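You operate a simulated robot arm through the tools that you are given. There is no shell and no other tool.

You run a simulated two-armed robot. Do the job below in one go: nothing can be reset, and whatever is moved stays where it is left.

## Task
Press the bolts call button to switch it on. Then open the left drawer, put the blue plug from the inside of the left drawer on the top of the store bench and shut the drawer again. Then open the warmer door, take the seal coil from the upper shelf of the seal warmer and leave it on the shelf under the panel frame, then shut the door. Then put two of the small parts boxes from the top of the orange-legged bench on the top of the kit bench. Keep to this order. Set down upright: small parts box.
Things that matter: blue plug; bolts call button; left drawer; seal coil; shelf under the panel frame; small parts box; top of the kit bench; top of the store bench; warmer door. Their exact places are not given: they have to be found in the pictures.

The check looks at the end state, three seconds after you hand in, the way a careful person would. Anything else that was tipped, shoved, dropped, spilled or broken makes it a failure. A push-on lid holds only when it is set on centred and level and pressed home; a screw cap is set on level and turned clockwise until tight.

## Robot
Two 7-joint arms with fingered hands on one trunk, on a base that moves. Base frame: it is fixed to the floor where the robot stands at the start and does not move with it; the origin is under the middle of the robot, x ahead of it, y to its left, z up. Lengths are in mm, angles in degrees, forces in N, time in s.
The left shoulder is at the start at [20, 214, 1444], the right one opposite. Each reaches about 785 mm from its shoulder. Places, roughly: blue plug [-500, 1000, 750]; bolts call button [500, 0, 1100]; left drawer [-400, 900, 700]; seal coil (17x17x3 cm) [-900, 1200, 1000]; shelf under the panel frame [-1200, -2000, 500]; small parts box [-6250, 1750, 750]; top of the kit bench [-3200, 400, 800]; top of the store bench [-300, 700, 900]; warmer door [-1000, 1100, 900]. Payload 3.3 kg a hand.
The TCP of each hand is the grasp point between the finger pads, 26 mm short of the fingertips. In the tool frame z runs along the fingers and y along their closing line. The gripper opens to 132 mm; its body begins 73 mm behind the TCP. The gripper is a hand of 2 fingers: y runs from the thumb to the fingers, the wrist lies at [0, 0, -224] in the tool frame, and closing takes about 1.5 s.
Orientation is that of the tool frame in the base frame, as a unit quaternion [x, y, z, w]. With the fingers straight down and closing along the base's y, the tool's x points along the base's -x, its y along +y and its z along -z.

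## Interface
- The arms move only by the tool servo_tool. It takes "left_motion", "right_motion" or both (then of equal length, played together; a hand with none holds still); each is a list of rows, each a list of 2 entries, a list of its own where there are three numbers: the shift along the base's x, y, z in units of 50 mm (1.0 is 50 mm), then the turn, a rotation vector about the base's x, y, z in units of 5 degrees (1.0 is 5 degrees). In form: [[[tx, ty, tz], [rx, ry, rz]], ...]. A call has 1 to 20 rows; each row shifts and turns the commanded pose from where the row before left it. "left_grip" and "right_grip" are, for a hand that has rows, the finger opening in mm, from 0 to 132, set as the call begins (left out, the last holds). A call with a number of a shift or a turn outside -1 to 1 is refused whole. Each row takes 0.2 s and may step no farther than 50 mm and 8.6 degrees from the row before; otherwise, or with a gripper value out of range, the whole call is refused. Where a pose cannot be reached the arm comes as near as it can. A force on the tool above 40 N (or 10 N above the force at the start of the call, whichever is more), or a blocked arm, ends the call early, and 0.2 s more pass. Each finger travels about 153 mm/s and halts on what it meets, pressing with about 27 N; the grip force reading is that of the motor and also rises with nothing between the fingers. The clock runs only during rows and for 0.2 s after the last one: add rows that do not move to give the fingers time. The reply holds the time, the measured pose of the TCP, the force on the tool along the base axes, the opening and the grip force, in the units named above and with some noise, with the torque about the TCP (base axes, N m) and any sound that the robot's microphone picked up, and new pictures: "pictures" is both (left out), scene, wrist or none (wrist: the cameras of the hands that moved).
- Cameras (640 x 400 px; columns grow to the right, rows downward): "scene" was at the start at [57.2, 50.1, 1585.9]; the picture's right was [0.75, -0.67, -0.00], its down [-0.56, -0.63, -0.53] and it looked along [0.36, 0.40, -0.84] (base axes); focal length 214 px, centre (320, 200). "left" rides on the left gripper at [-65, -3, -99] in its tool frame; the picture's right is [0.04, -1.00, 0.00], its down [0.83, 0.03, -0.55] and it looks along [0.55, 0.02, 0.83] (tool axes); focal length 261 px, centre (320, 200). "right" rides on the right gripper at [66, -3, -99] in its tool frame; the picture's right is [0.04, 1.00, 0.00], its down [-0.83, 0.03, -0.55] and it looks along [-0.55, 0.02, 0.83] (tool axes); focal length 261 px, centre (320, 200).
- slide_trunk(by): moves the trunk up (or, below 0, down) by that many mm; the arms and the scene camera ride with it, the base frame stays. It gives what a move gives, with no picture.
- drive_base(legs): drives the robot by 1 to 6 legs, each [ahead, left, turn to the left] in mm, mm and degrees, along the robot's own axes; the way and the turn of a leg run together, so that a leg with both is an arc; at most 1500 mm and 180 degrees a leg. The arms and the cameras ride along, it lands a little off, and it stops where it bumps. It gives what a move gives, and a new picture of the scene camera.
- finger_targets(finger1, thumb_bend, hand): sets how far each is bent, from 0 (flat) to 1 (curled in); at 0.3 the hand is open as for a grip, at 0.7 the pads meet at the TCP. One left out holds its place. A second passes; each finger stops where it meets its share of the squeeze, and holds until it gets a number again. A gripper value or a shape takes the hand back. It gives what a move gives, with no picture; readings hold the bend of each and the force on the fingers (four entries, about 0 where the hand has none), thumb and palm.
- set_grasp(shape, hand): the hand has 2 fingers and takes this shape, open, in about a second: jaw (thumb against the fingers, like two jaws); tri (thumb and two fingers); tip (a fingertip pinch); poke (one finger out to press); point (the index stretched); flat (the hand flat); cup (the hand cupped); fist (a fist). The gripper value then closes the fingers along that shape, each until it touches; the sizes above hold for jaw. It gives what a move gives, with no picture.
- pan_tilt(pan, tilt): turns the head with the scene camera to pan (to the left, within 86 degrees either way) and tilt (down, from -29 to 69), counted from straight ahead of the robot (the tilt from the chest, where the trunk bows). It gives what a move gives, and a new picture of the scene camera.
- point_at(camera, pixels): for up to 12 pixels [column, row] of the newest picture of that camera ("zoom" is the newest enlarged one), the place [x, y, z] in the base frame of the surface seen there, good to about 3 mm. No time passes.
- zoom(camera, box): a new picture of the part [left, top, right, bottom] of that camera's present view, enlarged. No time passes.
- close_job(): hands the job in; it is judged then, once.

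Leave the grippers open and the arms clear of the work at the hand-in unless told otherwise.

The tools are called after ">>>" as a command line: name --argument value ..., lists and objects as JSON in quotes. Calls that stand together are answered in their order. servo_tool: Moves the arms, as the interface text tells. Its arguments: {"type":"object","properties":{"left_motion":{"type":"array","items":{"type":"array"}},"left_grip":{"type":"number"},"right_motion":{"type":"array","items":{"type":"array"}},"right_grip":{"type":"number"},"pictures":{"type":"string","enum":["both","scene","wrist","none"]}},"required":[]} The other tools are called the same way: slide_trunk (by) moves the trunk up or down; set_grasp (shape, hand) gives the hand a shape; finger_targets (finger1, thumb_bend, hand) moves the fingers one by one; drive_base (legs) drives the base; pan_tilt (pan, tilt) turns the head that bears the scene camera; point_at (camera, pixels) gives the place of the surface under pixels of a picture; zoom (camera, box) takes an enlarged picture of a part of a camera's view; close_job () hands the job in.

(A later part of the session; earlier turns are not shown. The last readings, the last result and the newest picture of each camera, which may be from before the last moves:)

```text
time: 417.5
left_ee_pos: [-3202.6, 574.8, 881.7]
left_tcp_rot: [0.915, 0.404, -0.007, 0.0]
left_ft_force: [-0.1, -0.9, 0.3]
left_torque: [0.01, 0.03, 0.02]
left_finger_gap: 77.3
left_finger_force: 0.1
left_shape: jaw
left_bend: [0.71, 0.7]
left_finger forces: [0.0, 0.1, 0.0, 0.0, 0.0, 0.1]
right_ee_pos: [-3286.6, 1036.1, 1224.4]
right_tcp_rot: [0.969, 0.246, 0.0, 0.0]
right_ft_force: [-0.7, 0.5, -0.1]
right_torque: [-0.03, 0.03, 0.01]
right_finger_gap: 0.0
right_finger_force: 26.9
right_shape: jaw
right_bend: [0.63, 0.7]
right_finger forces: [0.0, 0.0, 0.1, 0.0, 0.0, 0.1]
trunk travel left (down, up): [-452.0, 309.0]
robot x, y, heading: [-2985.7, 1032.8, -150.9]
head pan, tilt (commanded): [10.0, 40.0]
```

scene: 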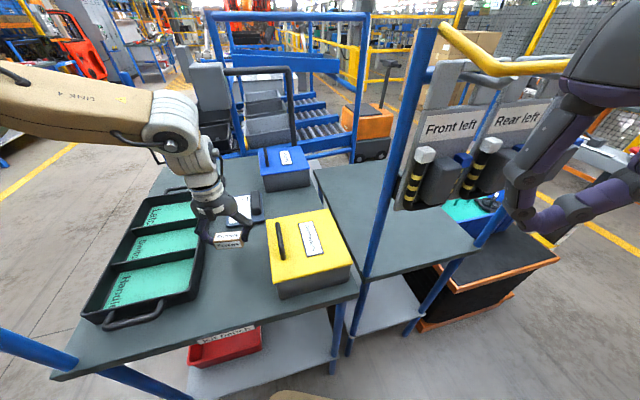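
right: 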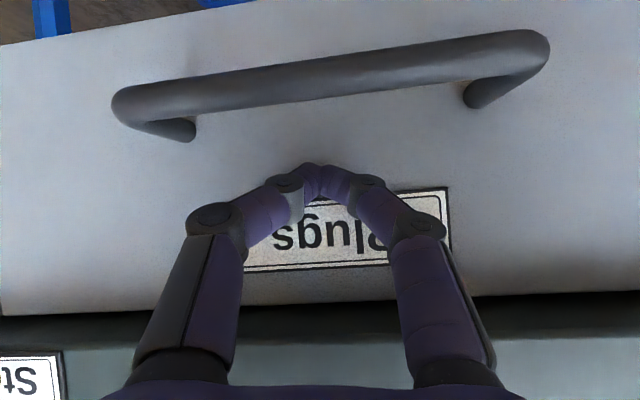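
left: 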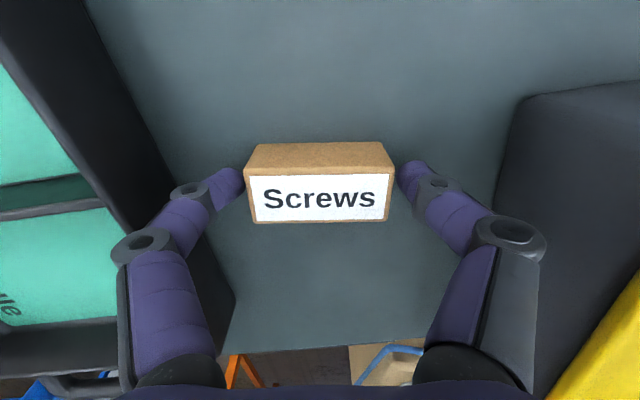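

The box stands upright on the kit bench. I raise the trunk 250 mm and back away.

>>> slide_trunk --by 250

>>> drive_base --legs '[[-280, 0, 0]]'

```text
time: 420.1
left_ee_pos: [-3202.6, 574.4, 1132.3]
left_tcp_rot: [0.915, 0.403, -0.008, 0.0]
left_ft_force: [-0.9, 0.2, -0.4]
left_torque: [0.0, 0.0, -0.02]
left_finger_gap: 77.6
left_finger_force: 0.0
left_shape: jaw
left_bend: [0.71, 0.7]
left_finger forces: [0.0, 0.0, 0.0, 0.0, 0.0, 0.0]
right_ee_pos: [-3286.7, 1035.9, 1474.6]
right_tcp_rot: [0.969, 0.247, 0.0, 0.0]
right_ft_force: [0.5, -0.6, 0.0]
right_torque: [0.01, -0.04, 0.0]
right_finger_gap: 0.1
right_finger_force: 27.4
right_shape: jaw
right_bend: [0.63, 0.7]
right_finger forces: [0.0, 0.1, 0.1, 0.0, 0.0, 0.0]
trunk travel left (down, up): [-702.0, 59.0]
robot x, y, heading: [-2987.2, 1034.8, -151.3]
head pan, tilt (commanded): [10.0, 40.0]
```

```text
time: 422.0
left_ee_pos: [-2956.3, 709.9, 1132.7]
left_tcp_rot: [0.915, 0.402, -0.008, 0.001]
left_ft_force: [0.3, 0.7, 0.2]
left_torque: [-0.01, 0.0, -0.05]
left_finger_gap: 77.6
left_finger_force: 0.1
left_shape: jaw
left_bend: [0.71, 0.7]
left_finger forces: [0.0, 0.0, 0.0, 0.1, 0.1, 0.1]
right_ee_pos: [-3042.2, 1170.9, 1472.0]
right_tcp_rot: [0.969, 0.247, 0.0, 0.001]
right_ft_force: [0.6, 0.1, -0.1]
right_torque: [-0.02, 0.03, -0.01]
right_finger_gap: 0.2
right_finger_force: 27.1
right_shape: jaw
right_bend: [0.63, 0.7]
right_finger forces: [0.0, 0.0, 0.0, 0.1, 0.0, 0.1]
trunk travel left (down, up): [-702.0, 59.0]
robot x, y, heading: [-2745.6, 1170.0, -151.2]
head pan, tilt (commanded): [10.0, 40.0]
```

scene: 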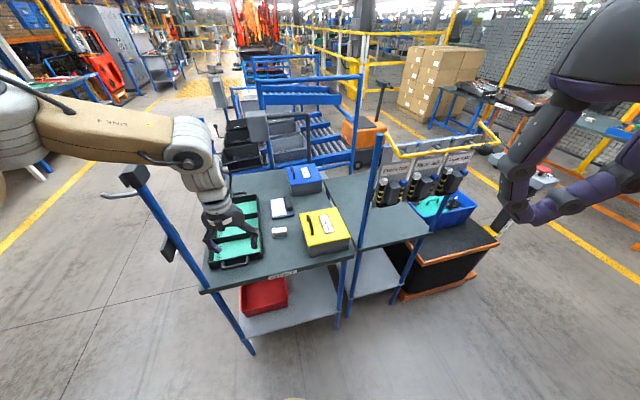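

"Screws" stands at (280, 231) on the kit bench. Now for the second box: I turn the hand yaw back, turn right 64.5° and drive back up the lane.

>>> servo_tool --left_motion '[[[0, 0, 0], [0, 0, -0.92]], [[0, 0, 0], [0, 0, -0.92]], [[0, 0, 0], [0, 0, -0.92]], [[0, 0, 0], [0, 0, -0.92]]]' --left_grip 100 --pictures "none"

>>> drive_base --legs '[[0, 0, -64.5], [1250, 0, 0], [1180, 0, 0]]'

```text
time: 423.0
left_ee_pos: [-2958.1, 709.5, 1132.7]
left_tcp_rot: [0.968, 0.25, -0.007, -0.001]
left_ft_force: [0.0, -0.2, -0.7]
left_torque: [0.01, 0.01, 0.0]
left_finger_gap: 99.8
left_finger_force: 0.0
left_shape: jaw
left_bend: [0.63, 0.49]
left_finger forces: [0.0, 0.0, 0.0, 0.0, 0.0, 0.1]
right_ee_pos: [-3042.2, 1170.4, 1474.2]
right_tcp_rot: [0.969, 0.246, 0.0, 0.0]
right_ft_force: [-0.7, 0.2, 0.3]
right_torque: [0.03, -0.01, -0.03]
right_finger_gap: 0.0
right_finger_force: 26.9
right_shape: jaw
right_bend: [0.63, 0.7]
right_finger forces: [0.0, 0.0, 0.0, 0.0, 0.0, 0.0]
trunk travel left (down, up): [-702.0, 59.0]
robot x, y, heading: [-2743.2, 1171.1, -151.3]
head pan, tilt (commanded): [10.0, 40.0]
```

```text
time: 437.7
left_ee_pos: [-5223.6, 2577.5, 1133.0]
left_tcp_rot: [0.952, -0.305, -0.006, -0.005]
left_ft_force: [1.0, 0.2, -0.6]
left_torque: [0.01, 0.03, -0.01]
left_finger_gap: 99.9
left_finger_force: 0.0
left_shape: jaw
left_bend: [0.63, 0.49]
left_finger forces: [0.0, 0.0, 0.0, 0.0, 0.1, 0.0]
right_ee_pos: [-4843.3, 2852.5, 1473.1]
right_tcp_rot: [0.951, -0.31, 0.0, 0.001]
right_ft_force: [0.2, 0.5, -0.9]
right_torque: [0.01, 0.02, -0.02]
right_finger_gap: 0.0
right_finger_force: 27.3
right_shape: jaw
right_bend: [0.63, 0.7]
right_finger forces: [0.1, 0.1, 0.1, 0.0, 0.0, 0.0]
trunk travel left (down, up): [-702.0, 59.0]
robot x, y, heading: [-4714.6, 2580.7, 144.2]
head pan, tilt (commanded): [10.0, 40.0]
```

scene: 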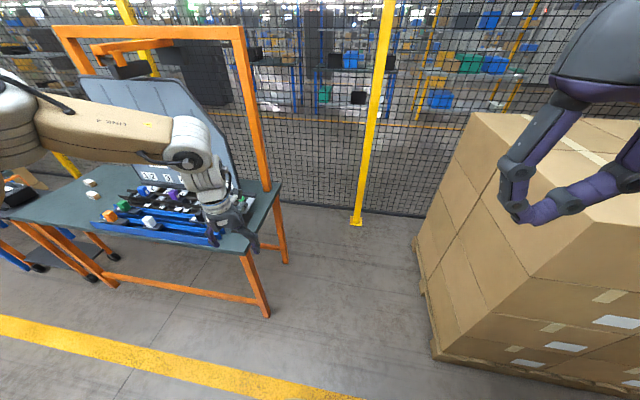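

I slide left 1160 mm to face the "Plugs" box, then go ahead 340 mm.

>>> drive_base --legs '[[0, 1160, 0], [340, 0, 0]]'

>>> servo_tool --left_motion '[[[0, 0, 0], [0, 0, 0]]]' --pictures "both"

```text
time: 445.5
left_ee_pos: [-6180.6, 1835.6, 1131.8]
left_tcp_rot: [0.952, -0.306, -0.005, -0.004]
left_ft_force: [0.6, -0.1, 0.4]
left_torque: [0.0, 0.0, -0.01]
left_finger_gap: 99.9
left_finger_force: 0.0
left_shape: jaw
left_bend: [0.63, 0.49]
left_finger forces: [0.0, 0.1, 0.1, 0.1, 0.0, 0.1]
right_ee_pos: [-5799.1, 2108.7, 1474.8]
right_tcp_rot: [0.951, -0.31, 0.0, 0.001]
right_ft_force: [-0.7, 0.5, -0.8]
right_torque: [0.0, 0.02, 0.0]
right_finger_gap: 0.2
right_finger_force: 26.8
right_shape: jaw
right_bend: [0.63, 0.7]
right_finger forces: [0.0, 0.0, 0.0, 0.1, 0.0, 0.0]
trunk travel left (down, up): [-702.0, 59.0]
robot x, y, heading: [-5669.8, 1836.6, 144.2]
head pan, tilt (commanded): [10.0, 40.0]
```

scene: 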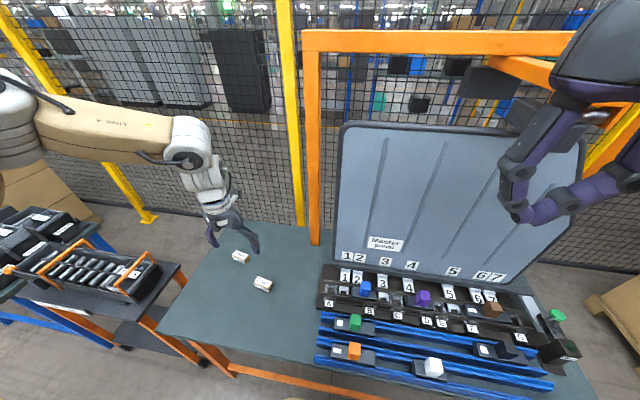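

```text
time: 445.9
left_ee_pos: [-6179.9, 1835.2, 1133.1]
left_tcp_rot: [0.952, -0.307, -0.006, -0.004]
left_ft_force: [-0.8, -0.5, -0.7]
left_torque: [-0.02, -0.01, 0.03]
left_finger_gap: 99.6
left_finger_force: 0.1
left_shape: jaw
left_bend: [0.63, 0.49]
left_finger forces: [0.0, 0.0, 0.0, 0.0, 0.0, 0.0]
right_ee_pos: [-5798.0, 2108.6, 1472.5]
right_tcp_rot: [0.95, -0.311, 0.0, 0.001]
right_ft_force: [-0.3, -0.1, -0.1]
right_torque: [-0.01, 0.03, 0.01]
right_finger_gap: 0.1
right_finger_force: 26.9
right_shape: jaw
right_bend: [0.63, 0.7]
right_finger forces: [0.0, 0.0, 0.0, 0.1, 0.1, 0.0]
trunk travel left (down, up): [-702.0, 59.0]
robot x, y, heading: [-5672.9, 1835.5, 144.1]
head pan, tilt (commanded): [10.0, 40.0]
```

scene: 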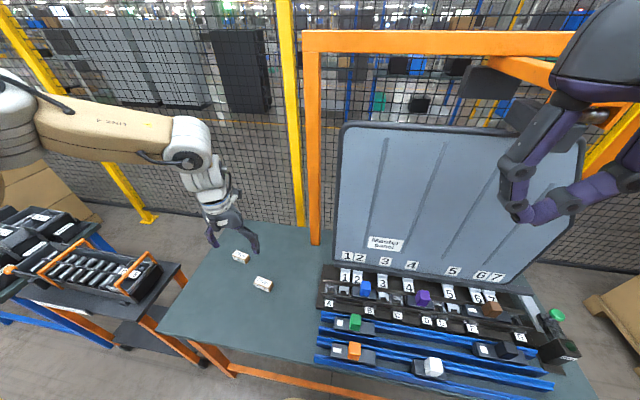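
left: 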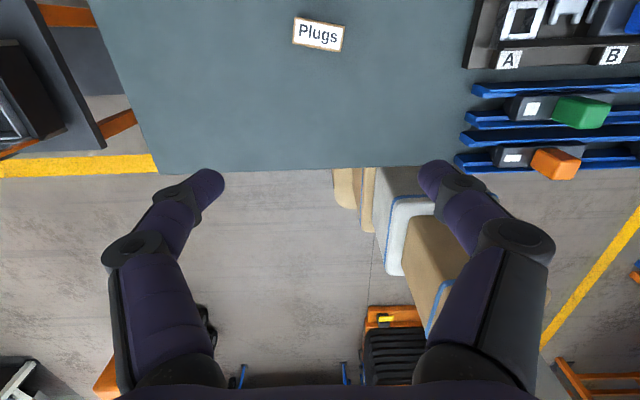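

"Plugs" is at (318, 33) in the wrist picture. I measure it.

>>> zoom --camera "left" --box '[270, 0, 370, 80]'

>>> point_at --camera "left" --pixels '[[318, 33], [296, 20], [342, 29], [338, 49], [294, 40], [318, 24], [316, 43]]'

```text
5.00 times, centred on (320, 40) of left
```

zoom: 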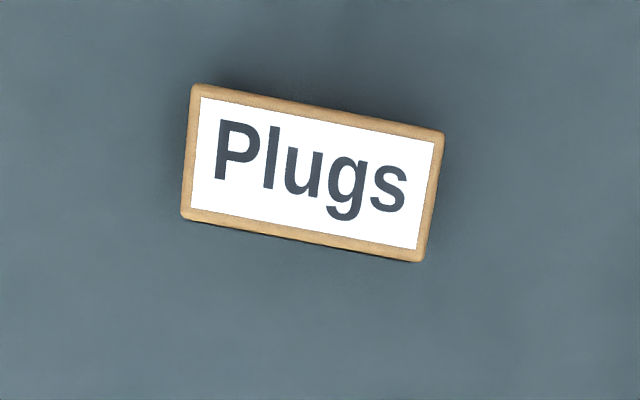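

```text
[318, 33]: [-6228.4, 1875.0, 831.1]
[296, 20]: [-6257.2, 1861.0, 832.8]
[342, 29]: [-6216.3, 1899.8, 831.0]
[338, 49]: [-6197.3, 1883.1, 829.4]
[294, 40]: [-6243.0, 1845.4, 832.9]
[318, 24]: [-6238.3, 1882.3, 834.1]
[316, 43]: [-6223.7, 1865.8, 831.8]
```

The box centre is [-6228, 1872], its long axis needs -12.6° of hand yaw. I move over it and turn the hand.

>>> servo_tool --left_motion '[[[-0.323, 0.249, 0], [0, 0, -0.84]], [[-0.323, 0.249, 0], [0, 0, -0.84]], [[-0.323, 0.249, 0], [0, 0, -0.84]], [[0, 0, 0], [0, 0, 0]]]' --pictures "none"

>>> slide_trunk --by -215

>>> servo_tool --left_motion '[[[0, 0, 0], [0, 0, 0]]]' --pictures "both"

```text
time: 446.9
left_ee_pos: [-6215.3, 1833.9, 1148.0]
left_tcp_rot: [0.913, -0.408, -0.006, -0.006]
left_ft_force: [0.0, 0.2, 0.3]
left_torque: [-0.02, 0.01, 0.0]
left_finger_gap: 99.5
left_finger_force: 0.0
left_shape: jaw
left_bend: [0.63, 0.49]
left_finger forces: [0.0, 0.1, 0.0, 0.1, 0.0, 0.1]
left hand out of reach, approached as far as the arm can: row 1, 2, 3
right_ee_pos: [-5799.9, 2108.2, 1473.5]
right_tcp_rot: [0.95, -0.311, -0.001, 0.002]
right_ft_force: [0.1, 0.5, -0.6]
right_torque: [0.0, 0.01, -0.01]
right_finger_gap: 0.0
right_finger_force: 26.9
right_shape: jaw
right_bend: [0.63, 0.7]
right_finger forces: [0.0, 0.0, 0.1, 0.0, 0.0, 0.0]
trunk travel left (down, up): [-702.0, 59.0]
robot x, y, heading: [-5671.6, 1836.3, 144.0]
head pan, tilt (commanded): [10.0, 40.0]
```

```text
time: 449.2
left_ee_pos: [-6216.7, 1833.5, 932.9]
left_tcp_rot: [0.913, -0.408, -0.006, -0.005]
left_ft_force: [-0.6, -0.2, 0.5]
left_torque: [0.01, 0.0, -0.01]
left_finger_gap: 99.8
left_finger_force: 0.0
left_shape: jaw
left_bend: [0.63, 0.49]
left_finger forces: [0.0, 0.0, 0.0, 0.0, 0.1, 0.0]
right_ee_pos: [-5799.8, 2108.1, 1258.5]
right_tcp_rot: [0.95, -0.312, 0.0, 0.001]
right_ft_force: [-0.3, -0.2, 0.0]
right_torque: [0.05, 0.03, 0.0]
right_finger_gap: 0.3
right_finger_force: 27.0
right_shape: jaw
right_bend: [0.63, 0.7]
right_finger forces: [0.1, 0.0, 0.0, 0.0, 0.0, 0.0]
trunk travel left (down, up): [-487.0, 274.0]
robot x, y, heading: [-5670.8, 1837.1, 144.0]
head pan, tilt (commanded): [10.0, 40.0]
```

```text
time: 449.6
left_ee_pos: [-6216.3, 1833.7, 932.0]
left_tcp_rot: [0.913, -0.409, -0.006, -0.005]
left_ft_force: [-0.5, 0.1, -1.0]
left_torque: [0.01, 0.0, -0.04]
left_finger_gap: 99.5
left_finger_force: 0.1
left_shape: jaw
left_bend: [0.63, 0.49]
left_finger forces: [0.1, 0.0, 0.0, 0.0, 0.0, 0.0]
right_ee_pos: [-5799.9, 2108.4, 1258.8]
right_tcp_rot: [0.95, -0.312, 0.0, 0.001]
right_ft_force: [-0.9, 0.0, -0.2]
right_torque: [0.03, 0.0, -0.02]
right_finger_gap: 0.2
right_finger_force: 27.0
right_shape: jaw
right_bend: [0.63, 0.7]
right_finger forces: [0.0, 0.0, 0.0, 0.0, 0.0, 0.0]
trunk travel left (down, up): [-487.0, 274.0]
robot x, y, heading: [-5668.9, 1842.3, 144.1]
head pan, tilt (commanded): [10.0, 40.0]
```

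scene: 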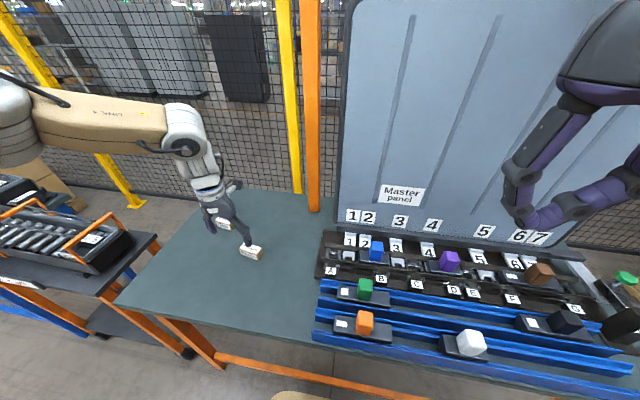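
left: 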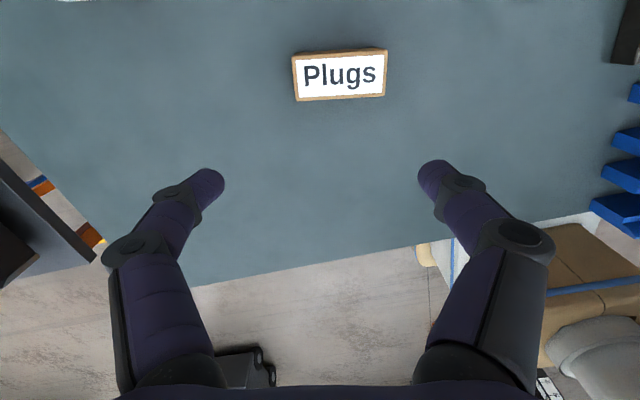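

The arm stopped 40 mm short. I re-measure the box from here and then use the base to close the gap.

>>> point_at --camera "left" --pixels '[[339, 75], [296, 60], [384, 53], [383, 93], [300, 98], [339, 56], [340, 96]]'

```text
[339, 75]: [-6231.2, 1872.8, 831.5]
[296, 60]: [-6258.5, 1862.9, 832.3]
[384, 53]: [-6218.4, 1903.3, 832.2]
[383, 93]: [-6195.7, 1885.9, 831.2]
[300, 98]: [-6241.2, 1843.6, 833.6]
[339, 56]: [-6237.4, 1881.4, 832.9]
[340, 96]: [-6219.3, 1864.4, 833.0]
```

I check the bench's front rail before moving my base 33 mm closer.

>>> point_at --camera "scene" --pixels '[[310, 378], [250, 362], [200, 340], [300, 398], [180, 330], [215, 360]]'

```text
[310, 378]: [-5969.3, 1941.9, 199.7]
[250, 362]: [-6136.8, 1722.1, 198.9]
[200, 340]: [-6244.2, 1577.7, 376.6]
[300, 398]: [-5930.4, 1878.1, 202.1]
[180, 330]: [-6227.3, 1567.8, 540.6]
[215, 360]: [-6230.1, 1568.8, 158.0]
```

The rail is at t≈5978, my base front at 5911; 33 mm is fine.

>>> drive_base --legs '[[33, -25, 0]]'

>>> servo_tool --left_motion '[[[0, 0, 0], [0, 0, 0.5]], [[0, 0, 0], [0, 0, 0]]]' --pictures "wrist"

```text
time: 450.5
left_ee_pos: [-6217.2, 1854.1, 932.7]
left_tcp_rot: [0.916, -0.4, -0.006, -0.005]
left_ft_force: [0.7, 0.4, -0.1]
left_torque: [-0.02, 0.04, 0.04]
left_finger_gap: 100.1
left_finger_force: 0.0
left_shape: jaw
left_bend: [0.63, 0.49]
left_finger forces: [0.0, 0.0, 0.0, 0.1, 0.1, 0.1]
right_ee_pos: [-5804.7, 2136.7, 1258.0]
right_tcp_rot: [0.953, -0.303, -0.001, 0.002]
right_ft_force: [1.1, 1.7, -0.2]
right_torque: [-0.03, 0.0, 0.03]
right_finger_gap: 0.0
right_finger_force: 27.0
right_shape: jaw
right_bend: [0.63, 0.7]
right_finger forces: [0.1, 0.0, 0.1, 0.0, 0.0, 0.1]
trunk travel left (down, up): [-487.0, 274.0]
robot x, y, heading: [-5671.5, 1863.2, 144.9]
head pan, tilt (commanded): [10.0, 40.0]
```

scene: 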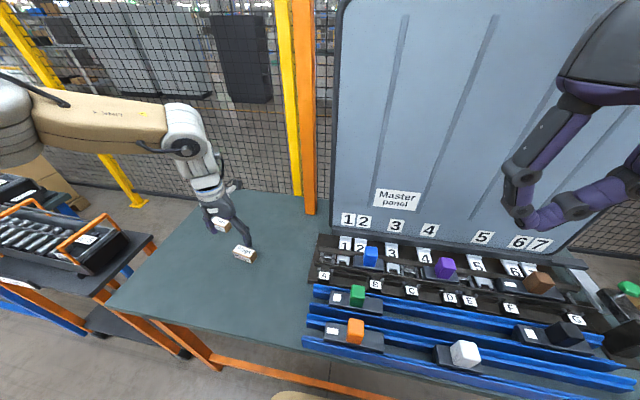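

```text
time: 451.1
left_ee_pos: [-6218.5, 1852.2, 933.4]
left_tcp_rot: [0.924, -0.381, -0.005, -0.005]
left_ft_force: [0.1, 0.1, 0.2]
left_torque: [0.0, 0.0, -0.02]
left_finger_gap: 99.9
left_finger_force: 0.1
left_shape: jaw
left_bend: [0.63, 0.49]
left_finger forces: [0.0, 0.1, 0.1, 0.0, 0.1, 0.1]
right_ee_pos: [-5805.9, 2134.0, 1258.5]
right_tcp_rot: [0.953, -0.303, 0.0, 0.001]
right_ft_force: [-0.8, -0.4, 0.1]
right_torque: [0.01, 0.0, 0.01]
right_finger_gap: 0.0
right_finger_force: 27.1
right_shape: jaw
right_bend: [0.63, 0.7]
right_finger forces: [0.0, 0.1, 0.1, 0.1, 0.1, 0.1]
trunk travel left (down, up): [-487.0, 274.0]
robot x, y, heading: [-5679.4, 1865.6, 145.1]
head pan, tilt (commanded): [10.0, 40.0]
```

left: 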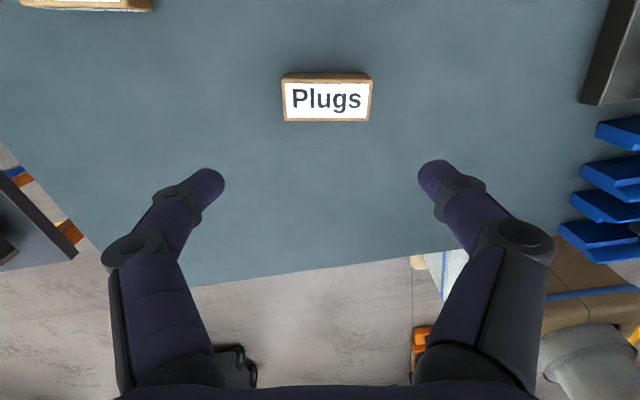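

I trim the rest with the arm (-10, +22 mm).

>>> servo_tool --left_motion '[[[-0.1, 0.22, 0], [0, 0, 0]], [[-0.1, 0.22, 0], [0, 0, 0]], [[0, 0, 0], [0, 0, 0]]]' --pictures "wrist"

```text
time: 451.9
left_ee_pos: [-6221.5, 1861.6, 936.2]
left_tcp_rot: [0.925, -0.381, -0.007, -0.007]
left_ft_force: [-0.1, 0.0, -0.3]
left_torque: [0.0, -0.02, 0.03]
left_finger_gap: 99.7
left_finger_force: 0.0
left_shape: jaw
left_bend: [0.63, 0.49]
left_finger forces: [0.1, 0.0, 0.1, 0.0, 0.0, 0.0]
left hand out of reach, approached as far as the arm can: row 1, 2
right_ee_pos: [-5807.3, 2134.3, 1258.9]
right_tcp_rot: [0.953, -0.304, 0.0, 0.001]
right_ft_force: [-0.3, 0.4, 0.2]
right_torque: [0.02, 0.01, 0.0]
right_finger_gap: 0.0
right_finger_force: 26.7
right_shape: jaw
right_bend: [0.63, 0.7]
right_finger forces: [0.1, 0.0, 0.1, 0.0, 0.0, 0.1]
trunk travel left (down, up): [-487.0, 274.0]
robot x, y, heading: [-5672.5, 1863.8, 145.2]
head pan, tilt (commanded): [10.0, 40.0]
```

left: 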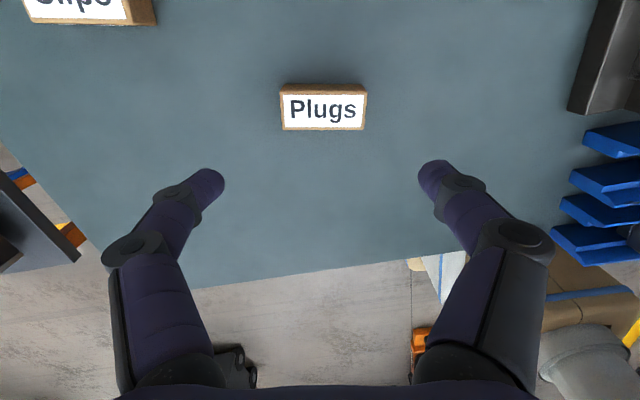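

Still 14 mm short; I drive 13 mm ahead and 6 mm right.

>>> drive_base --legs '[[13, -6, 0]]'

>>> servo_tool --left_motion '[[[0, 0, 0], [0, 0, 0]]]' --pictures "wrist"

>>> point_at --camera "left" --pixels '[[318, 118], [280, 105], [360, 105], [360, 130], [280, 130]]'

```text
time: 452.6
left_ee_pos: [-6222.0, 1858.6, 937.0]
left_tcp_rot: [0.925, -0.379, -0.006, -0.007]
left_ft_force: [0.2, -0.1, -0.7]
left_torque: [0.0, -0.03, 0.02]
left_finger_gap: 99.7
left_finger_force: 0.1
left_shape: jaw
left_bend: [0.63, 0.49]
left_finger forces: [0.0, 0.0, 0.0, 0.1, 0.0, 0.0]
right_ee_pos: [-5807.2, 2136.1, 1258.1]
right_tcp_rot: [0.953, -0.303, -0.001, 0.001]
right_ft_force: [-0.4, -0.1, 0.3]
right_torque: [-0.02, -0.04, 0.01]
right_finger_gap: 0.0
right_finger_force: 27.2
right_shape: jaw
right_bend: [0.63, 0.7]
right_finger forces: [0.0, 0.0, 0.1, 0.0, 0.0, 0.0]
trunk travel left (down, up): [-487.0, 274.0]
robot x, y, heading: [-5673.7, 1866.9, 145.1]
head pan, tilt (commanded): [10.0, 40.0]
stopped in leg 1: the robot was blocked; the commanded pose is now the measured one
```

scene: 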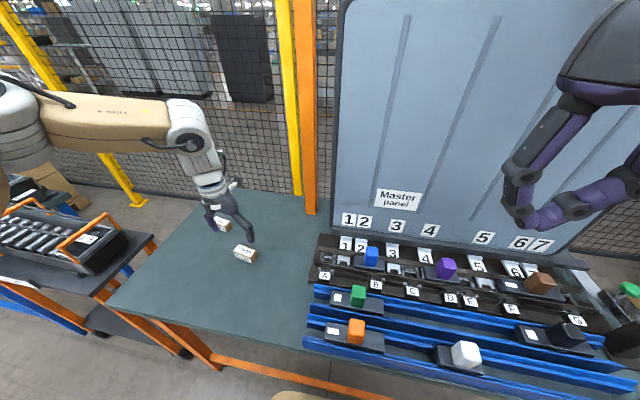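

```text
time: 453.0
left_ee_pos: [-6221.4, 1859.0, 937.6]
left_tcp_rot: [0.925, -0.379, -0.008, -0.007]
left_ft_force: [-0.5, 0.5, 0.7]
left_torque: [0.02, -0.04, -0.04]
left_finger_gap: 99.8
left_finger_force: 0.0
left_shape: jaw
left_bend: [0.63, 0.49]
left_finger forces: [0.0, 0.0, 0.1, 0.0, 0.1, 0.0]
right_ee_pos: [-5806.8, 2134.9, 1258.6]
right_tcp_rot: [0.953, -0.302, 0.0, 0.0]
right_ft_force: [-0.3, 0.1, 0.1]
right_torque: [0.02, -0.01, 0.0]
right_finger_gap: 0.0
right_finger_force: 27.6
right_shape: jaw
right_bend: [0.63, 0.7]
right_finger forces: [0.0, 0.0, 0.0, 0.1, 0.0, 0.0]
trunk travel left (down, up): [-487.0, 274.0]
robot x, y, heading: [-5673.8, 1865.5, 145.4]
head pan, tilt (commanded): [10.0, 40.0]
```

left: 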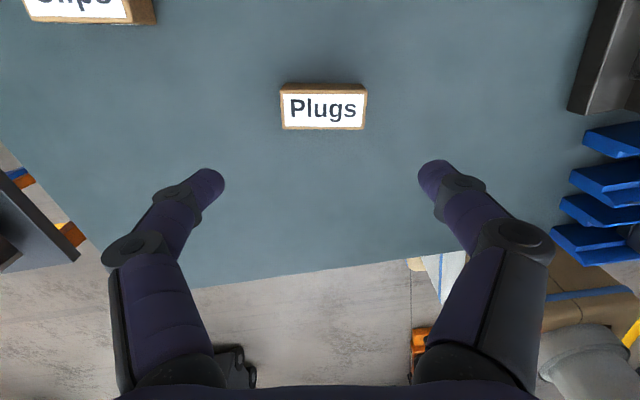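

```text
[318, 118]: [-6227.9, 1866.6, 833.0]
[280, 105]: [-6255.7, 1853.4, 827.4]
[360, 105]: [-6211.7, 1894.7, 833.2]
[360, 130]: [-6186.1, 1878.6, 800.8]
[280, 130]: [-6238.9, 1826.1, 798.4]
```

The base meets the bench there. I back off 8 mm, and instead tilt the hand 12° forward, which extends the reach.

>>> drive_base --legs '[[-10, 0, 0]]'

>>> servo_tool --left_motion '[[[-0.1, 0.12, 0], [0.46, 0.65, 0]], [[-0.1, 0.12, 0], [0.46, 0.65, 0]], [[-0.1, 0.12, 0], [0.46, 0.65, 0]], [[0, 0, 0], [0, 0, 0]]]' --pictures "wrist"

```text
time: 453.7
left_ee_pos: [-6212.8, 1853.1, 936.7]
left_tcp_rot: [0.925, -0.379, -0.007, -0.007]
left_ft_force: [0.2, 0.0, 0.1]
left_torque: [0.02, 0.0, 0.0]
left_finger_gap: 99.6
left_finger_force: 0.0
left_shape: jaw
left_bend: [0.63, 0.49]
left_finger forces: [0.1, 0.0, 0.0, 0.0, 0.0, 0.0]
right_ee_pos: [-5797.4, 2128.6, 1259.5]
right_tcp_rot: [0.954, -0.301, 0.0, 0.001]
right_ft_force: [0.0, 0.7, -0.3]
right_torque: [0.02, 0.06, 0.03]
right_finger_gap: 0.1
right_finger_force: 27.2
right_shape: jaw
right_bend: [0.63, 0.7]
right_finger forces: [0.0, 0.0, 0.0, 0.0, 0.0, 0.0]
trunk travel left (down, up): [-487.0, 274.0]
robot x, y, heading: [-5667.3, 1861.0, 145.2]
head pan, tilt (commanded): [10.0, 40.0]
```

scene: 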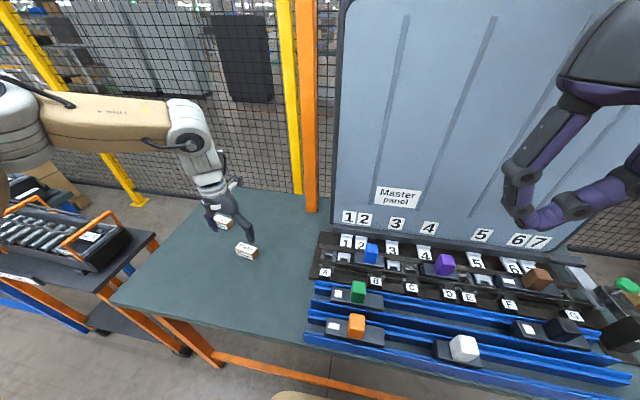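

```text
time: 454.7
left_ee_pos: [-6228.4, 1871.2, 936.0]
left_tcp_rot: [0.919, -0.378, -0.108, -0.03]
left_ft_force: [0.4, 0.4, -0.4]
left_torque: [0.0, 0.0, 0.01]
left_finger_gap: 99.7
left_finger_force: 0.0
left_shape: jaw
left_bend: [0.63, 0.49]
left_finger forces: [0.0, 0.0, 0.2, 0.0, 0.1, 0.0]
right_ee_pos: [-5799.1, 2129.2, 1258.6]
right_tcp_rot: [0.953, -0.303, 0.0, 0.001]
right_ft_force: [0.0, -0.1, 0.5]
right_torque: [0.05, -0.02, -0.01]
right_finger_gap: 0.1
right_finger_force: 27.0
right_shape: jaw
right_bend: [0.63, 0.7]
right_finger forces: [0.0, 0.0, 0.0, 0.0, 0.0, 0.0]
trunk travel left (down, up): [-487.0, 274.0]
robot x, y, heading: [-5664.3, 1857.7, 145.1]
head pan, tilt (commanded): [10.0, 40.0]
```

left: 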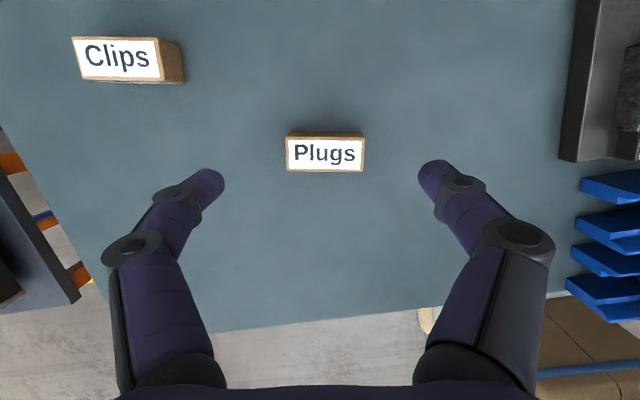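

The hand is now exactly above the box. I lower the trunk 80 mm, then check.

>>> slide_trunk --by -80

>>> servo_tool --left_motion '[[[0, 0, 0], [0, 0, 0]]]' --pictures "wrist"

>>> point_at --camera "left" --pixels '[[325, 185], [260, 185], [390, 185], [325, 165], [325, 205]]'

```text
time: 455.9
left_ee_pos: [-6228.9, 1872.3, 857.0]
left_tcp_rot: [0.919, -0.378, -0.108, -0.031]
left_ft_force: [-0.3, 0.0, 0.4]
left_torque: [-0.05, 0.02, -0.01]
left_finger_gap: 99.7
left_finger_force: 0.1
left_shape: jaw
left_bend: [0.63, 0.49]
left_finger forces: [0.0, 0.1, 0.1, 0.1, 0.1, 0.1]
right_ee_pos: [-5798.1, 2128.5, 1178.7]
right_tcp_rot: [0.953, -0.302, 0.001, 0.001]
right_ft_force: [0.1, 0.9, 0.5]
right_torque: [0.01, 0.01, 0.0]
right_finger_gap: 0.1
right_finger_force: 27.1
right_shape: jaw
right_bend: [0.63, 0.7]
right_finger forces: [0.1, 0.1, 0.0, 0.1, 0.0, 0.0]
trunk travel left (down, up): [-407.0, 354.0]
robot x, y, heading: [-5667.3, 1863.0, 145.2]
head pan, tilt (commanded): [10.0, 40.0]
```

```text
time: 456.3
left_ee_pos: [-6228.8, 1871.5, 856.8]
left_tcp_rot: [0.919, -0.378, -0.108, -0.031]
left_ft_force: [0.1, -1.2, 0.1]
left_torque: [0.01, 0.02, 0.0]
left_finger_gap: 99.7
left_finger_force: 0.0
left_shape: jaw
left_bend: [0.63, 0.49]
left_finger forces: [0.0, 0.0, 0.0, 0.0, 0.1, 0.0]
right_ee_pos: [-5798.5, 2129.5, 1178.9]
right_tcp_rot: [0.953, -0.303, 0.0, 0.001]
right_ft_force: [-0.4, 0.9, 0.6]
right_torque: [0.02, 0.0, 0.01]
right_finger_gap: 0.0
right_finger_force: 26.9
right_shape: jaw
right_bend: [0.63, 0.7]
right_finger forces: [0.1, 0.0, 0.0, 0.0, 0.0, 0.0]
trunk travel left (down, up): [-407.0, 354.0]
robot x, y, heading: [-5663.4, 1863.6, 144.9]
head pan, tilt (commanded): [10.0, 40.0]
```

left: 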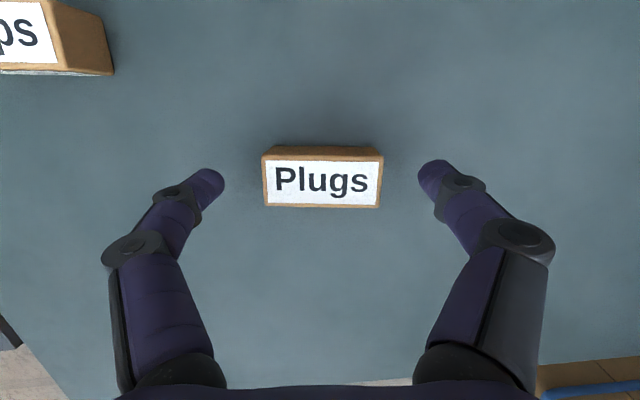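

```text
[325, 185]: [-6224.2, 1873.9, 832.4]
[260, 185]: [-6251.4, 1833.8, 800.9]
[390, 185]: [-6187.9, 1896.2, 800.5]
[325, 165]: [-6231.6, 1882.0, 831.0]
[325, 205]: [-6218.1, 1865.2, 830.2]
```

Centred. I go down 24 mm more and close the fingers.

>>> servo_tool --left_motion '[[[0.02, 0.02, -0.25], [0, 0, 0]], [[0.02, 0.02, -0.22], [0, 0, 0]], [[0, 0, 0], [0, 0, 0]]]' --pictures "none"

>>> servo_tool --left_motion '[[[0, 0, 0], [0, 0, 0]], [[0, 0, 0], [0, 0, 0]], [[0, 0, 0], [0, 0, 0]], [[0, 0, 0], [0, 0, 0]], [[0, 0, 0], [0, 0, 0]]]' --left_grip 0 --pictures "wrist"

```text
time: 457.1
left_ee_pos: [-6226.5, 1874.2, 834.9]
left_tcp_rot: [0.919, -0.377, -0.108, -0.031]
left_ft_force: [0.2, -0.3, -1.3]
left_torque: [-0.03, 0.01, 0.01]
left_finger_gap: 99.6
left_finger_force: 0.0
left_shape: jaw
left_bend: [0.63, 0.49]
left_finger forces: [0.0, 0.1, 0.1, 0.1, 0.1, 0.0]
right_ee_pos: [-5798.3, 2129.8, 1178.7]
right_tcp_rot: [0.953, -0.303, 0.0, 0.001]
right_ft_force: [-0.3, -0.7, -0.2]
right_torque: [-0.01, 0.02, 0.0]
right_finger_gap: 0.1
right_finger_force: 26.9
right_shape: jaw
right_bend: [0.63, 0.7]
right_finger forces: [0.0, 0.0, 0.1, 0.1, 0.0, 0.1]
trunk travel left (down, up): [-407.0, 354.0]
robot x, y, heading: [-5663.8, 1863.3, 145.5]
head pan, tilt (commanded): [10.0, 40.0]
```

```text
time: 458.3
left_ee_pos: [-6226.4, 1873.2, 833.7]
left_tcp_rot: [0.919, -0.379, -0.107, -0.03]
left_ft_force: [-0.1, -0.1, 0.4]
left_torque: [0.02, 0.01, 0.02]
left_finger_gap: 59.1
left_finger_force: 26.3
left_shape: jaw
left_bend: [0.73, 0.7]
left_finger forces: [24.4, 0.1, 0.1, 0.0, 24.5, 0.0]
right_ee_pos: [-5799.3, 2128.7, 1178.7]
right_tcp_rot: [0.953, -0.303, 0.0, 0.001]
right_ft_force: [0.7, 0.4, -0.1]
right_torque: [0.0, 0.02, 0.02]
right_finger_gap: 0.1
right_finger_force: 27.1
right_shape: jaw
right_bend: [0.63, 0.7]
right_finger forces: [0.0, 0.1, 0.0, 0.0, 0.0, 0.0]
trunk travel left (down, up): [-407.0, 354.0]
robot x, y, heading: [-5664.6, 1858.1, 145.3]
head pan, tilt (commanded): [10.0, 40.0]
```

left: 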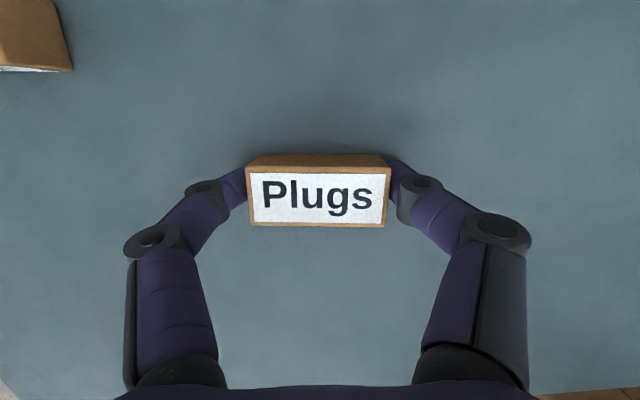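

Gripped (59 mm, 24 N). I lift with the trunk (290 mm), back away and return to the lane.

>>> slide_trunk --by 290

>>> drive_base --legs '[[-330, 0, -1], [0, -1160, 0], [-200, 0, 0]]'

```text
time: 461.2
left_ee_pos: [-6225.2, 1874.1, 1124.3]
left_tcp_rot: [0.919, -0.378, -0.107, -0.031]
left_ft_force: [-0.2, 0.9, -0.6]
left_torque: [-0.02, 0.02, 0.0]
left_finger_gap: 58.7
left_finger_force: 26.9
left_shape: jaw
left_bend: [0.73, 0.7]
left_finger forces: [24.5, 0.1, 0.0, 0.1, 24.5, 0.1]
right_ee_pos: [-5798.4, 2128.9, 1468.2]
right_tcp_rot: [0.953, -0.302, 0.0, 0.001]
right_ft_force: [0.5, 0.0, -0.2]
right_torque: [0.02, 0.03, 0.02]
right_finger_gap: 0.2
right_finger_force: 26.8
right_shape: jaw
right_bend: [0.63, 0.7]
right_finger forces: [0.1, 0.0, 0.0, 0.0, 0.0, 0.0]
trunk travel left (down, up): [-697.0, 64.0]
robot x, y, heading: [-5664.4, 1863.0, 144.9]
head pan, tilt (commanded): [10.0, 40.0]
```

```text
time: 470.2
left_ee_pos: [-5100.9, 2527.1, 1124.4]
left_tcp_rot: [0.916, -0.386, -0.107, -0.032]
left_ft_force: [0.9, 0.0, 0.1]
left_torque: [0.03, -0.02, 0.05]
left_finger_gap: 59.0
left_finger_force: 27.2
left_shape: jaw
left_bend: [0.73, 0.7]
left_finger forces: [24.5, 0.1, 0.1, 0.0, 24.5, 0.1]
right_ee_pos: [-4669.2, 2776.2, 1468.4]
right_tcp_rot: [0.95, -0.312, 0.0, 0.001]
right_ft_force: [0.7, 0.7, 0.2]
right_torque: [-0.02, -0.01, -0.01]
right_finger_gap: 0.2
right_finger_force: 26.5
right_shape: jaw
right_bend: [0.63, 0.7]
right_finger forces: [0.1, 0.0, 0.1, 0.1, 0.0, 0.0]
trunk travel left (down, up): [-697.0, 64.0]
robot x, y, heading: [-4544.5, 2502.7, 144.2]
head pan, tilt (commanded): [10.0, 40.0]
```

scene: 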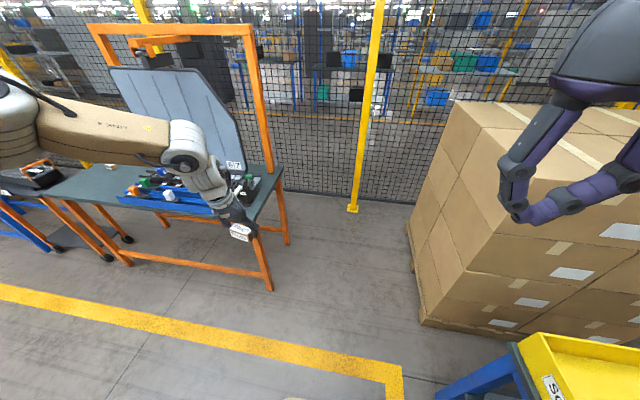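

I turn round, drive back down the lane 2230 mm, and turn right toward the kit bench as before (heading -151°).

>>> drive_base --legs '[[0, -25, 180], [1150, 0, 0], [1085, 0, 0], [0, 0, -115.2]]'

>>> pan_tilt --pan 15 --tilt 40

```text
time: 493.3
left_ee_pos: [-3000.7, 722.3, 1123.8]
left_tcp_rot: [0.979, 0.17, -0.107, 0.032]
left_ft_force: [-0.2, 0.0, -0.1]
left_torque: [-0.02, 0.01, -0.02]
left_finger_gap: 58.1
left_finger_force: 26.8
left_shape: jaw
left_bend: [0.73, 0.7]
left_finger forces: [24.3, 0.0, 0.0, 0.1, 24.2, 0.0]
right_ee_pos: [-3045.9, 1220.0, 1468.1]
right_tcp_rot: [0.968, 0.253, 0.0, 0.001]
right_ft_force: [0.8, 0.3, 0.2]
right_torque: [0.0, -0.02, 0.0]
right_finger_gap: 0.0
right_finger_force: 27.4
right_shape: jaw
right_bend: [0.63, 0.7]
right_finger forces: [0.0, 0.0, 0.1, 0.0, 0.0, 0.1]
trunk travel left (down, up): [-697.0, 64.0]
robot x, y, heading: [-2745.8, 1223.7, -150.3]
head pan, tilt (commanded): [10.0, 40.0]
```

scene: 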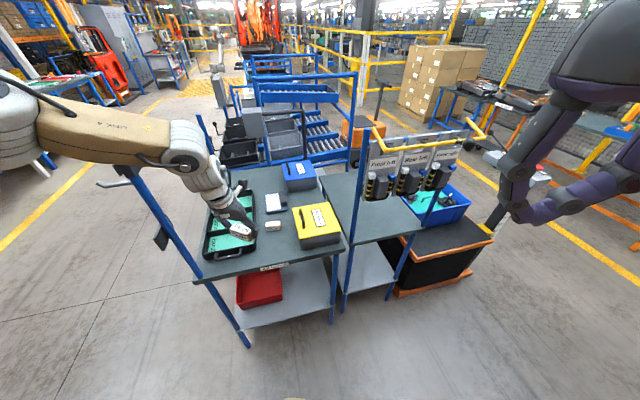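

```text
time: 494.0
left_ee_pos: [-3000.4, 723.2, 1123.0]
left_tcp_rot: [0.979, 0.171, -0.108, 0.032]
left_ft_force: [-0.7, -1.1, -1.3]
left_torque: [0.03, 0.01, 0.03]
left_finger_gap: 58.2
left_finger_force: 26.9
left_shape: jaw
left_bend: [0.73, 0.7]
left_finger forces: [24.2, 0.1, 0.0, 0.1, 24.2, 0.0]
right_ee_pos: [-3045.6, 1219.7, 1468.0]
right_tcp_rot: [0.968, 0.252, 0.001, 0.0]
right_ft_force: [-0.5, -1.3, 0.1]
right_torque: [-0.02, 0.01, 0.01]
right_finger_gap: 0.0
right_finger_force: 27.0
right_shape: jaw
right_bend: [0.63, 0.7]
right_finger forces: [0.0, 0.0, 0.1, 0.0, 0.0, 0.0]
trunk travel left (down, up): [-697.0, 64.0]
robot x, y, heading: [-2750.0, 1223.7, -150.3]
head pan, tilt (commanded): [15.0, 40.0]
```

scene: 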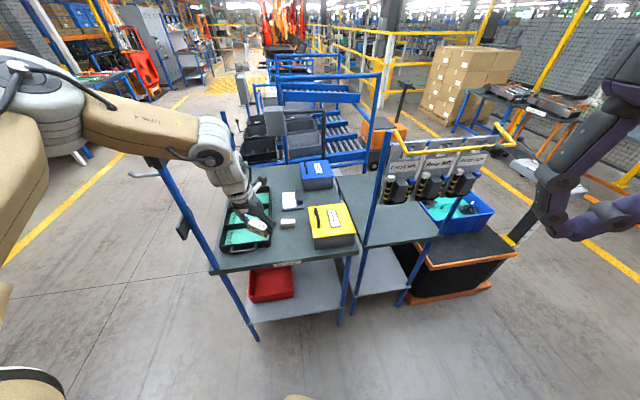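

I measure the placed "Screws" box and the free strip in front of it, to choose the second spot.

>>> point_at --camera "scene" --pixels '[[288, 222], [283, 223], [294, 222], [285, 235], [300, 240], [280, 250], [310, 245], [262, 232]]'

>>> drive_base --legs '[[165, -13, -0.7]]'

>>> servo_tool --left_motion '[[[0, 0, 0], [0, 0, 1]], [[0, 0, 0], [0, 0, 1]], [[0, 0, 0], [0, 0, 1]], [[0, 0, 0], [0, 0, 1]], [[0, 0, 0], [0, 0, 1]], [[0, 0, 0], [0, 0, 0]]]' --pictures "both"

```text
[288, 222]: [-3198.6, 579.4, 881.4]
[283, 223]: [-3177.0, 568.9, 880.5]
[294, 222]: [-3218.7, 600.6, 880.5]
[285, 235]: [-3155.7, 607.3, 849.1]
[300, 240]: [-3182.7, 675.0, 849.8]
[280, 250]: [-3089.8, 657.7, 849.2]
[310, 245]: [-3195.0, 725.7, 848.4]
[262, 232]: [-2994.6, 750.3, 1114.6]
```

```text
time: 495.4
left_ee_pos: [-3159.5, 656.0, 1124.1]
left_tcp_rot: [0.98, 0.164, -0.106, 0.03]
left_ft_force: [-0.1, -0.2, -0.1]
left_torque: [0.0, -0.01, 0.02]
left_finger_gap: 57.9
left_finger_force: 26.9
left_shape: jaw
left_bend: [0.73, 0.7]
left_finger forces: [24.2, 0.1, 0.0, 0.0, 24.2, 0.0]
right_ee_pos: [-3198.8, 1153.7, 1468.2]
right_tcp_rot: [0.97, 0.245, 0.001, 0.002]
right_ft_force: [-0.2, -1.0, 0.2]
right_torque: [-0.02, 0.0, 0.0]
right_finger_gap: 0.0
right_finger_force: 26.7
right_shape: jaw
right_bend: [0.63, 0.7]
right_finger forces: [0.1, 0.1, 0.1, 0.0, 0.1, 0.0]
trunk travel left (down, up): [-697.0, 64.0]
robot x, y, heading: [-2899.7, 1151.7, -151.1]
head pan, tilt (commanded): [15.0, 40.0]
```

scene: 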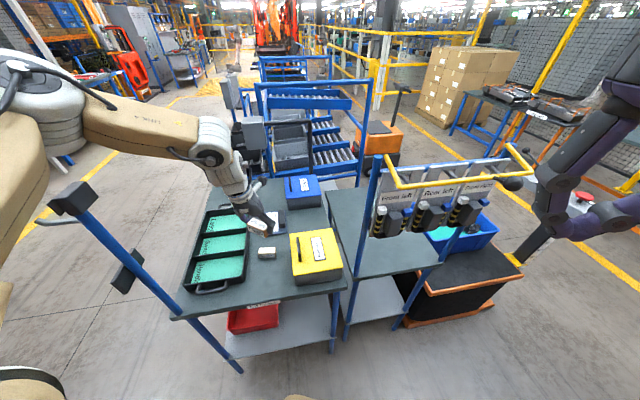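

```text
time: 496.8
left_ee_pos: [-3145.6, 652.8, 1131.1]
left_tcp_rot: [0.922, 0.371, -0.1, 0.053]
left_ft_force: [0.1, 0.3, -0.6]
left_torque: [0.02, 0.01, 0.0]
left_finger_gap: 57.9
left_finger_force: 26.5
left_shape: jaw
left_bend: [0.73, 0.7]
left_finger forces: [24.2, 0.0, 0.1, 0.0, 24.2, 0.1]
left hand out of reach, approached as far as the arm can: row 2, 3, 4, 5
right_ee_pos: [-3197.2, 1153.1, 1469.4]
right_tcp_rot: [0.97, 0.245, 0.0, 0.001]
right_ft_force: [0.1, 0.1, 1.0]
right_torque: [0.0, -0.01, -0.02]
right_finger_gap: 0.0
right_finger_force: 27.1
right_shape: jaw
right_bend: [0.63, 0.7]
right_finger forces: [0.0, 0.1, 0.0, 0.0, 0.0, 0.0]
trunk travel left (down, up): [-697.0, 64.0]
robot x, y, heading: [-2900.6, 1152.3, -151.3]
head pan, tilt (commanded): [15.0, 40.0]
```

scene: 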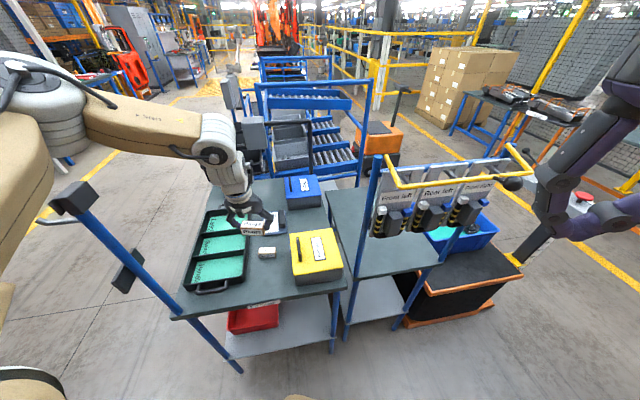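
left: 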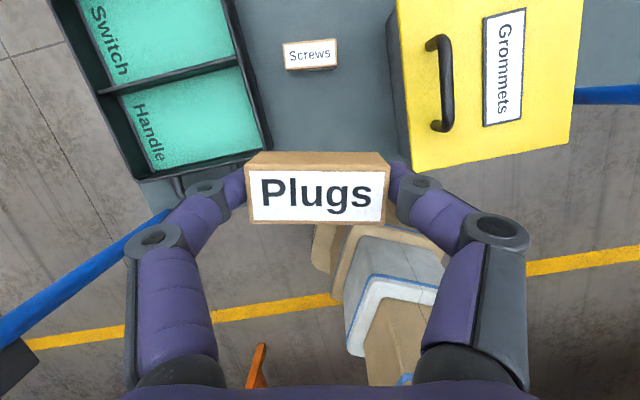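

The box hangs over the strip in front of "Screws" (t≈2935, d≈-1305), level. I lower the trunk in two steps.

>>> slide_trunk --by -130

>>> slide_trunk --by -75

>>> servo_tool --left_motion '[[[0, 0, 0], [0, 0, 0]]]' --pictures "both"

```text
time: 498.4
left_ee_pos: [-3143.6, 652.4, 1001.6]
left_tcp_rot: [0.922, 0.371, -0.098, 0.054]
left_ft_force: [-0.1, 0.1, -0.1]
left_torque: [-0.01, -0.02, -0.02]
left_finger_gap: 57.8
left_finger_force: 27.4
left_shape: jaw
left_bend: [0.73, 0.7]
left_finger forces: [24.1, 0.0, 0.1, 0.0, 24.2, 0.1]
right_ee_pos: [-3197.6, 1152.7, 1338.4]
right_tcp_rot: [0.969, 0.245, 0.0, 0.001]
right_ft_force: [0.3, 0.2, -0.6]
right_torque: [0.0, 0.02, 0.0]
right_finger_gap: 0.0
right_finger_force: 26.6
right_shape: jaw
right_bend: [0.63, 0.7]
right_finger forces: [0.0, 0.0, 0.0, 0.0, 0.0, 0.0]
trunk travel left (down, up): [-567.0, 194.0]
robot x, y, heading: [-2899.8, 1155.5, -151.0]
head pan, tilt (commanded): [15.0, 40.0]
```

```text
time: 499.5
left_ee_pos: [-3144.5, 652.5, 927.0]
left_tcp_rot: [0.921, 0.373, -0.098, 0.054]
left_ft_force: [-0.6, -0.1, -1.0]
left_torque: [-0.02, 0.02, -0.01]
left_finger_gap: 58.0
left_finger_force: 27.7
left_shape: jaw
left_bend: [0.73, 0.7]
left_finger forces: [24.2, 0.0, 0.0, 0.0, 24.1, 0.0]
right_ee_pos: [-3197.0, 1152.7, 1263.8]
right_tcp_rot: [0.969, 0.245, 0.0, 0.001]
right_ft_force: [-0.6, 0.2, 0.3]
right_torque: [0.0, -0.05, 0.05]
right_finger_gap: 0.0
right_finger_force: 27.1
right_shape: jaw
right_bend: [0.63, 0.7]
right_finger forces: [0.0, 0.0, 0.0, 0.0, 0.0, 0.1]
trunk travel left (down, up): [-492.0, 269.0]
robot x, y, heading: [-2897.9, 1150.3, -151.3]
head pan, tilt (commanded): [15.0, 40.0]
```

```text
time: 499.9
left_ee_pos: [-3144.8, 652.9, 926.0]
left_tcp_rot: [0.921, 0.373, -0.098, 0.054]
left_ft_force: [0.6, 0.4, -1.0]
left_torque: [-0.02, 0.0, 0.02]
left_finger_gap: 58.0
left_finger_force: 27.1
left_shape: jaw
left_bend: [0.73, 0.7]
left_finger forces: [24.2, 0.0, 0.0, 0.0, 24.2, 0.0]
right_ee_pos: [-3198.2, 1152.7, 1264.0]
right_tcp_rot: [0.969, 0.246, 0.0, 0.001]
right_ft_force: [-0.3, 0.2, 0.0]
right_torque: [-0.01, 0.01, 0.03]
right_finger_gap: 0.0
right_finger_force: 27.3
right_shape: jaw
right_bend: [0.63, 0.7]
right_finger forces: [0.0, 0.0, 0.1, 0.0, 0.0, 0.0]
trunk travel left (down, up): [-492.0, 269.0]
robot x, y, heading: [-2896.5, 1153.2, -151.2]
head pan, tilt (commanded): [15.0, 40.0]
```

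scene: 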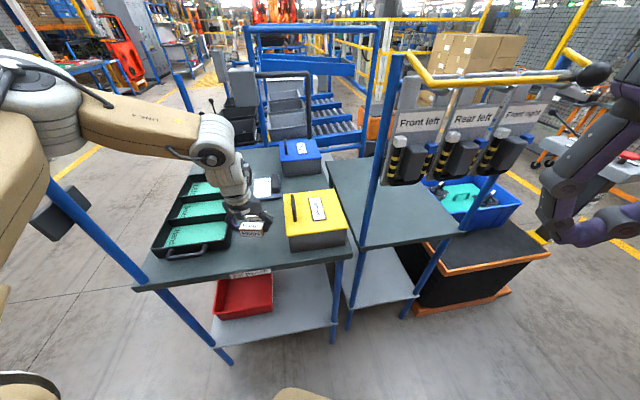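
left: 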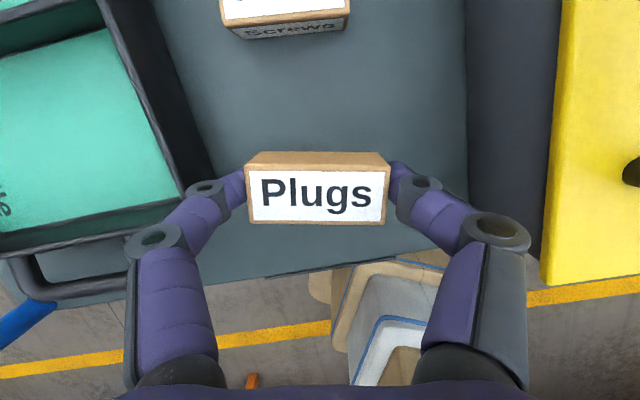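

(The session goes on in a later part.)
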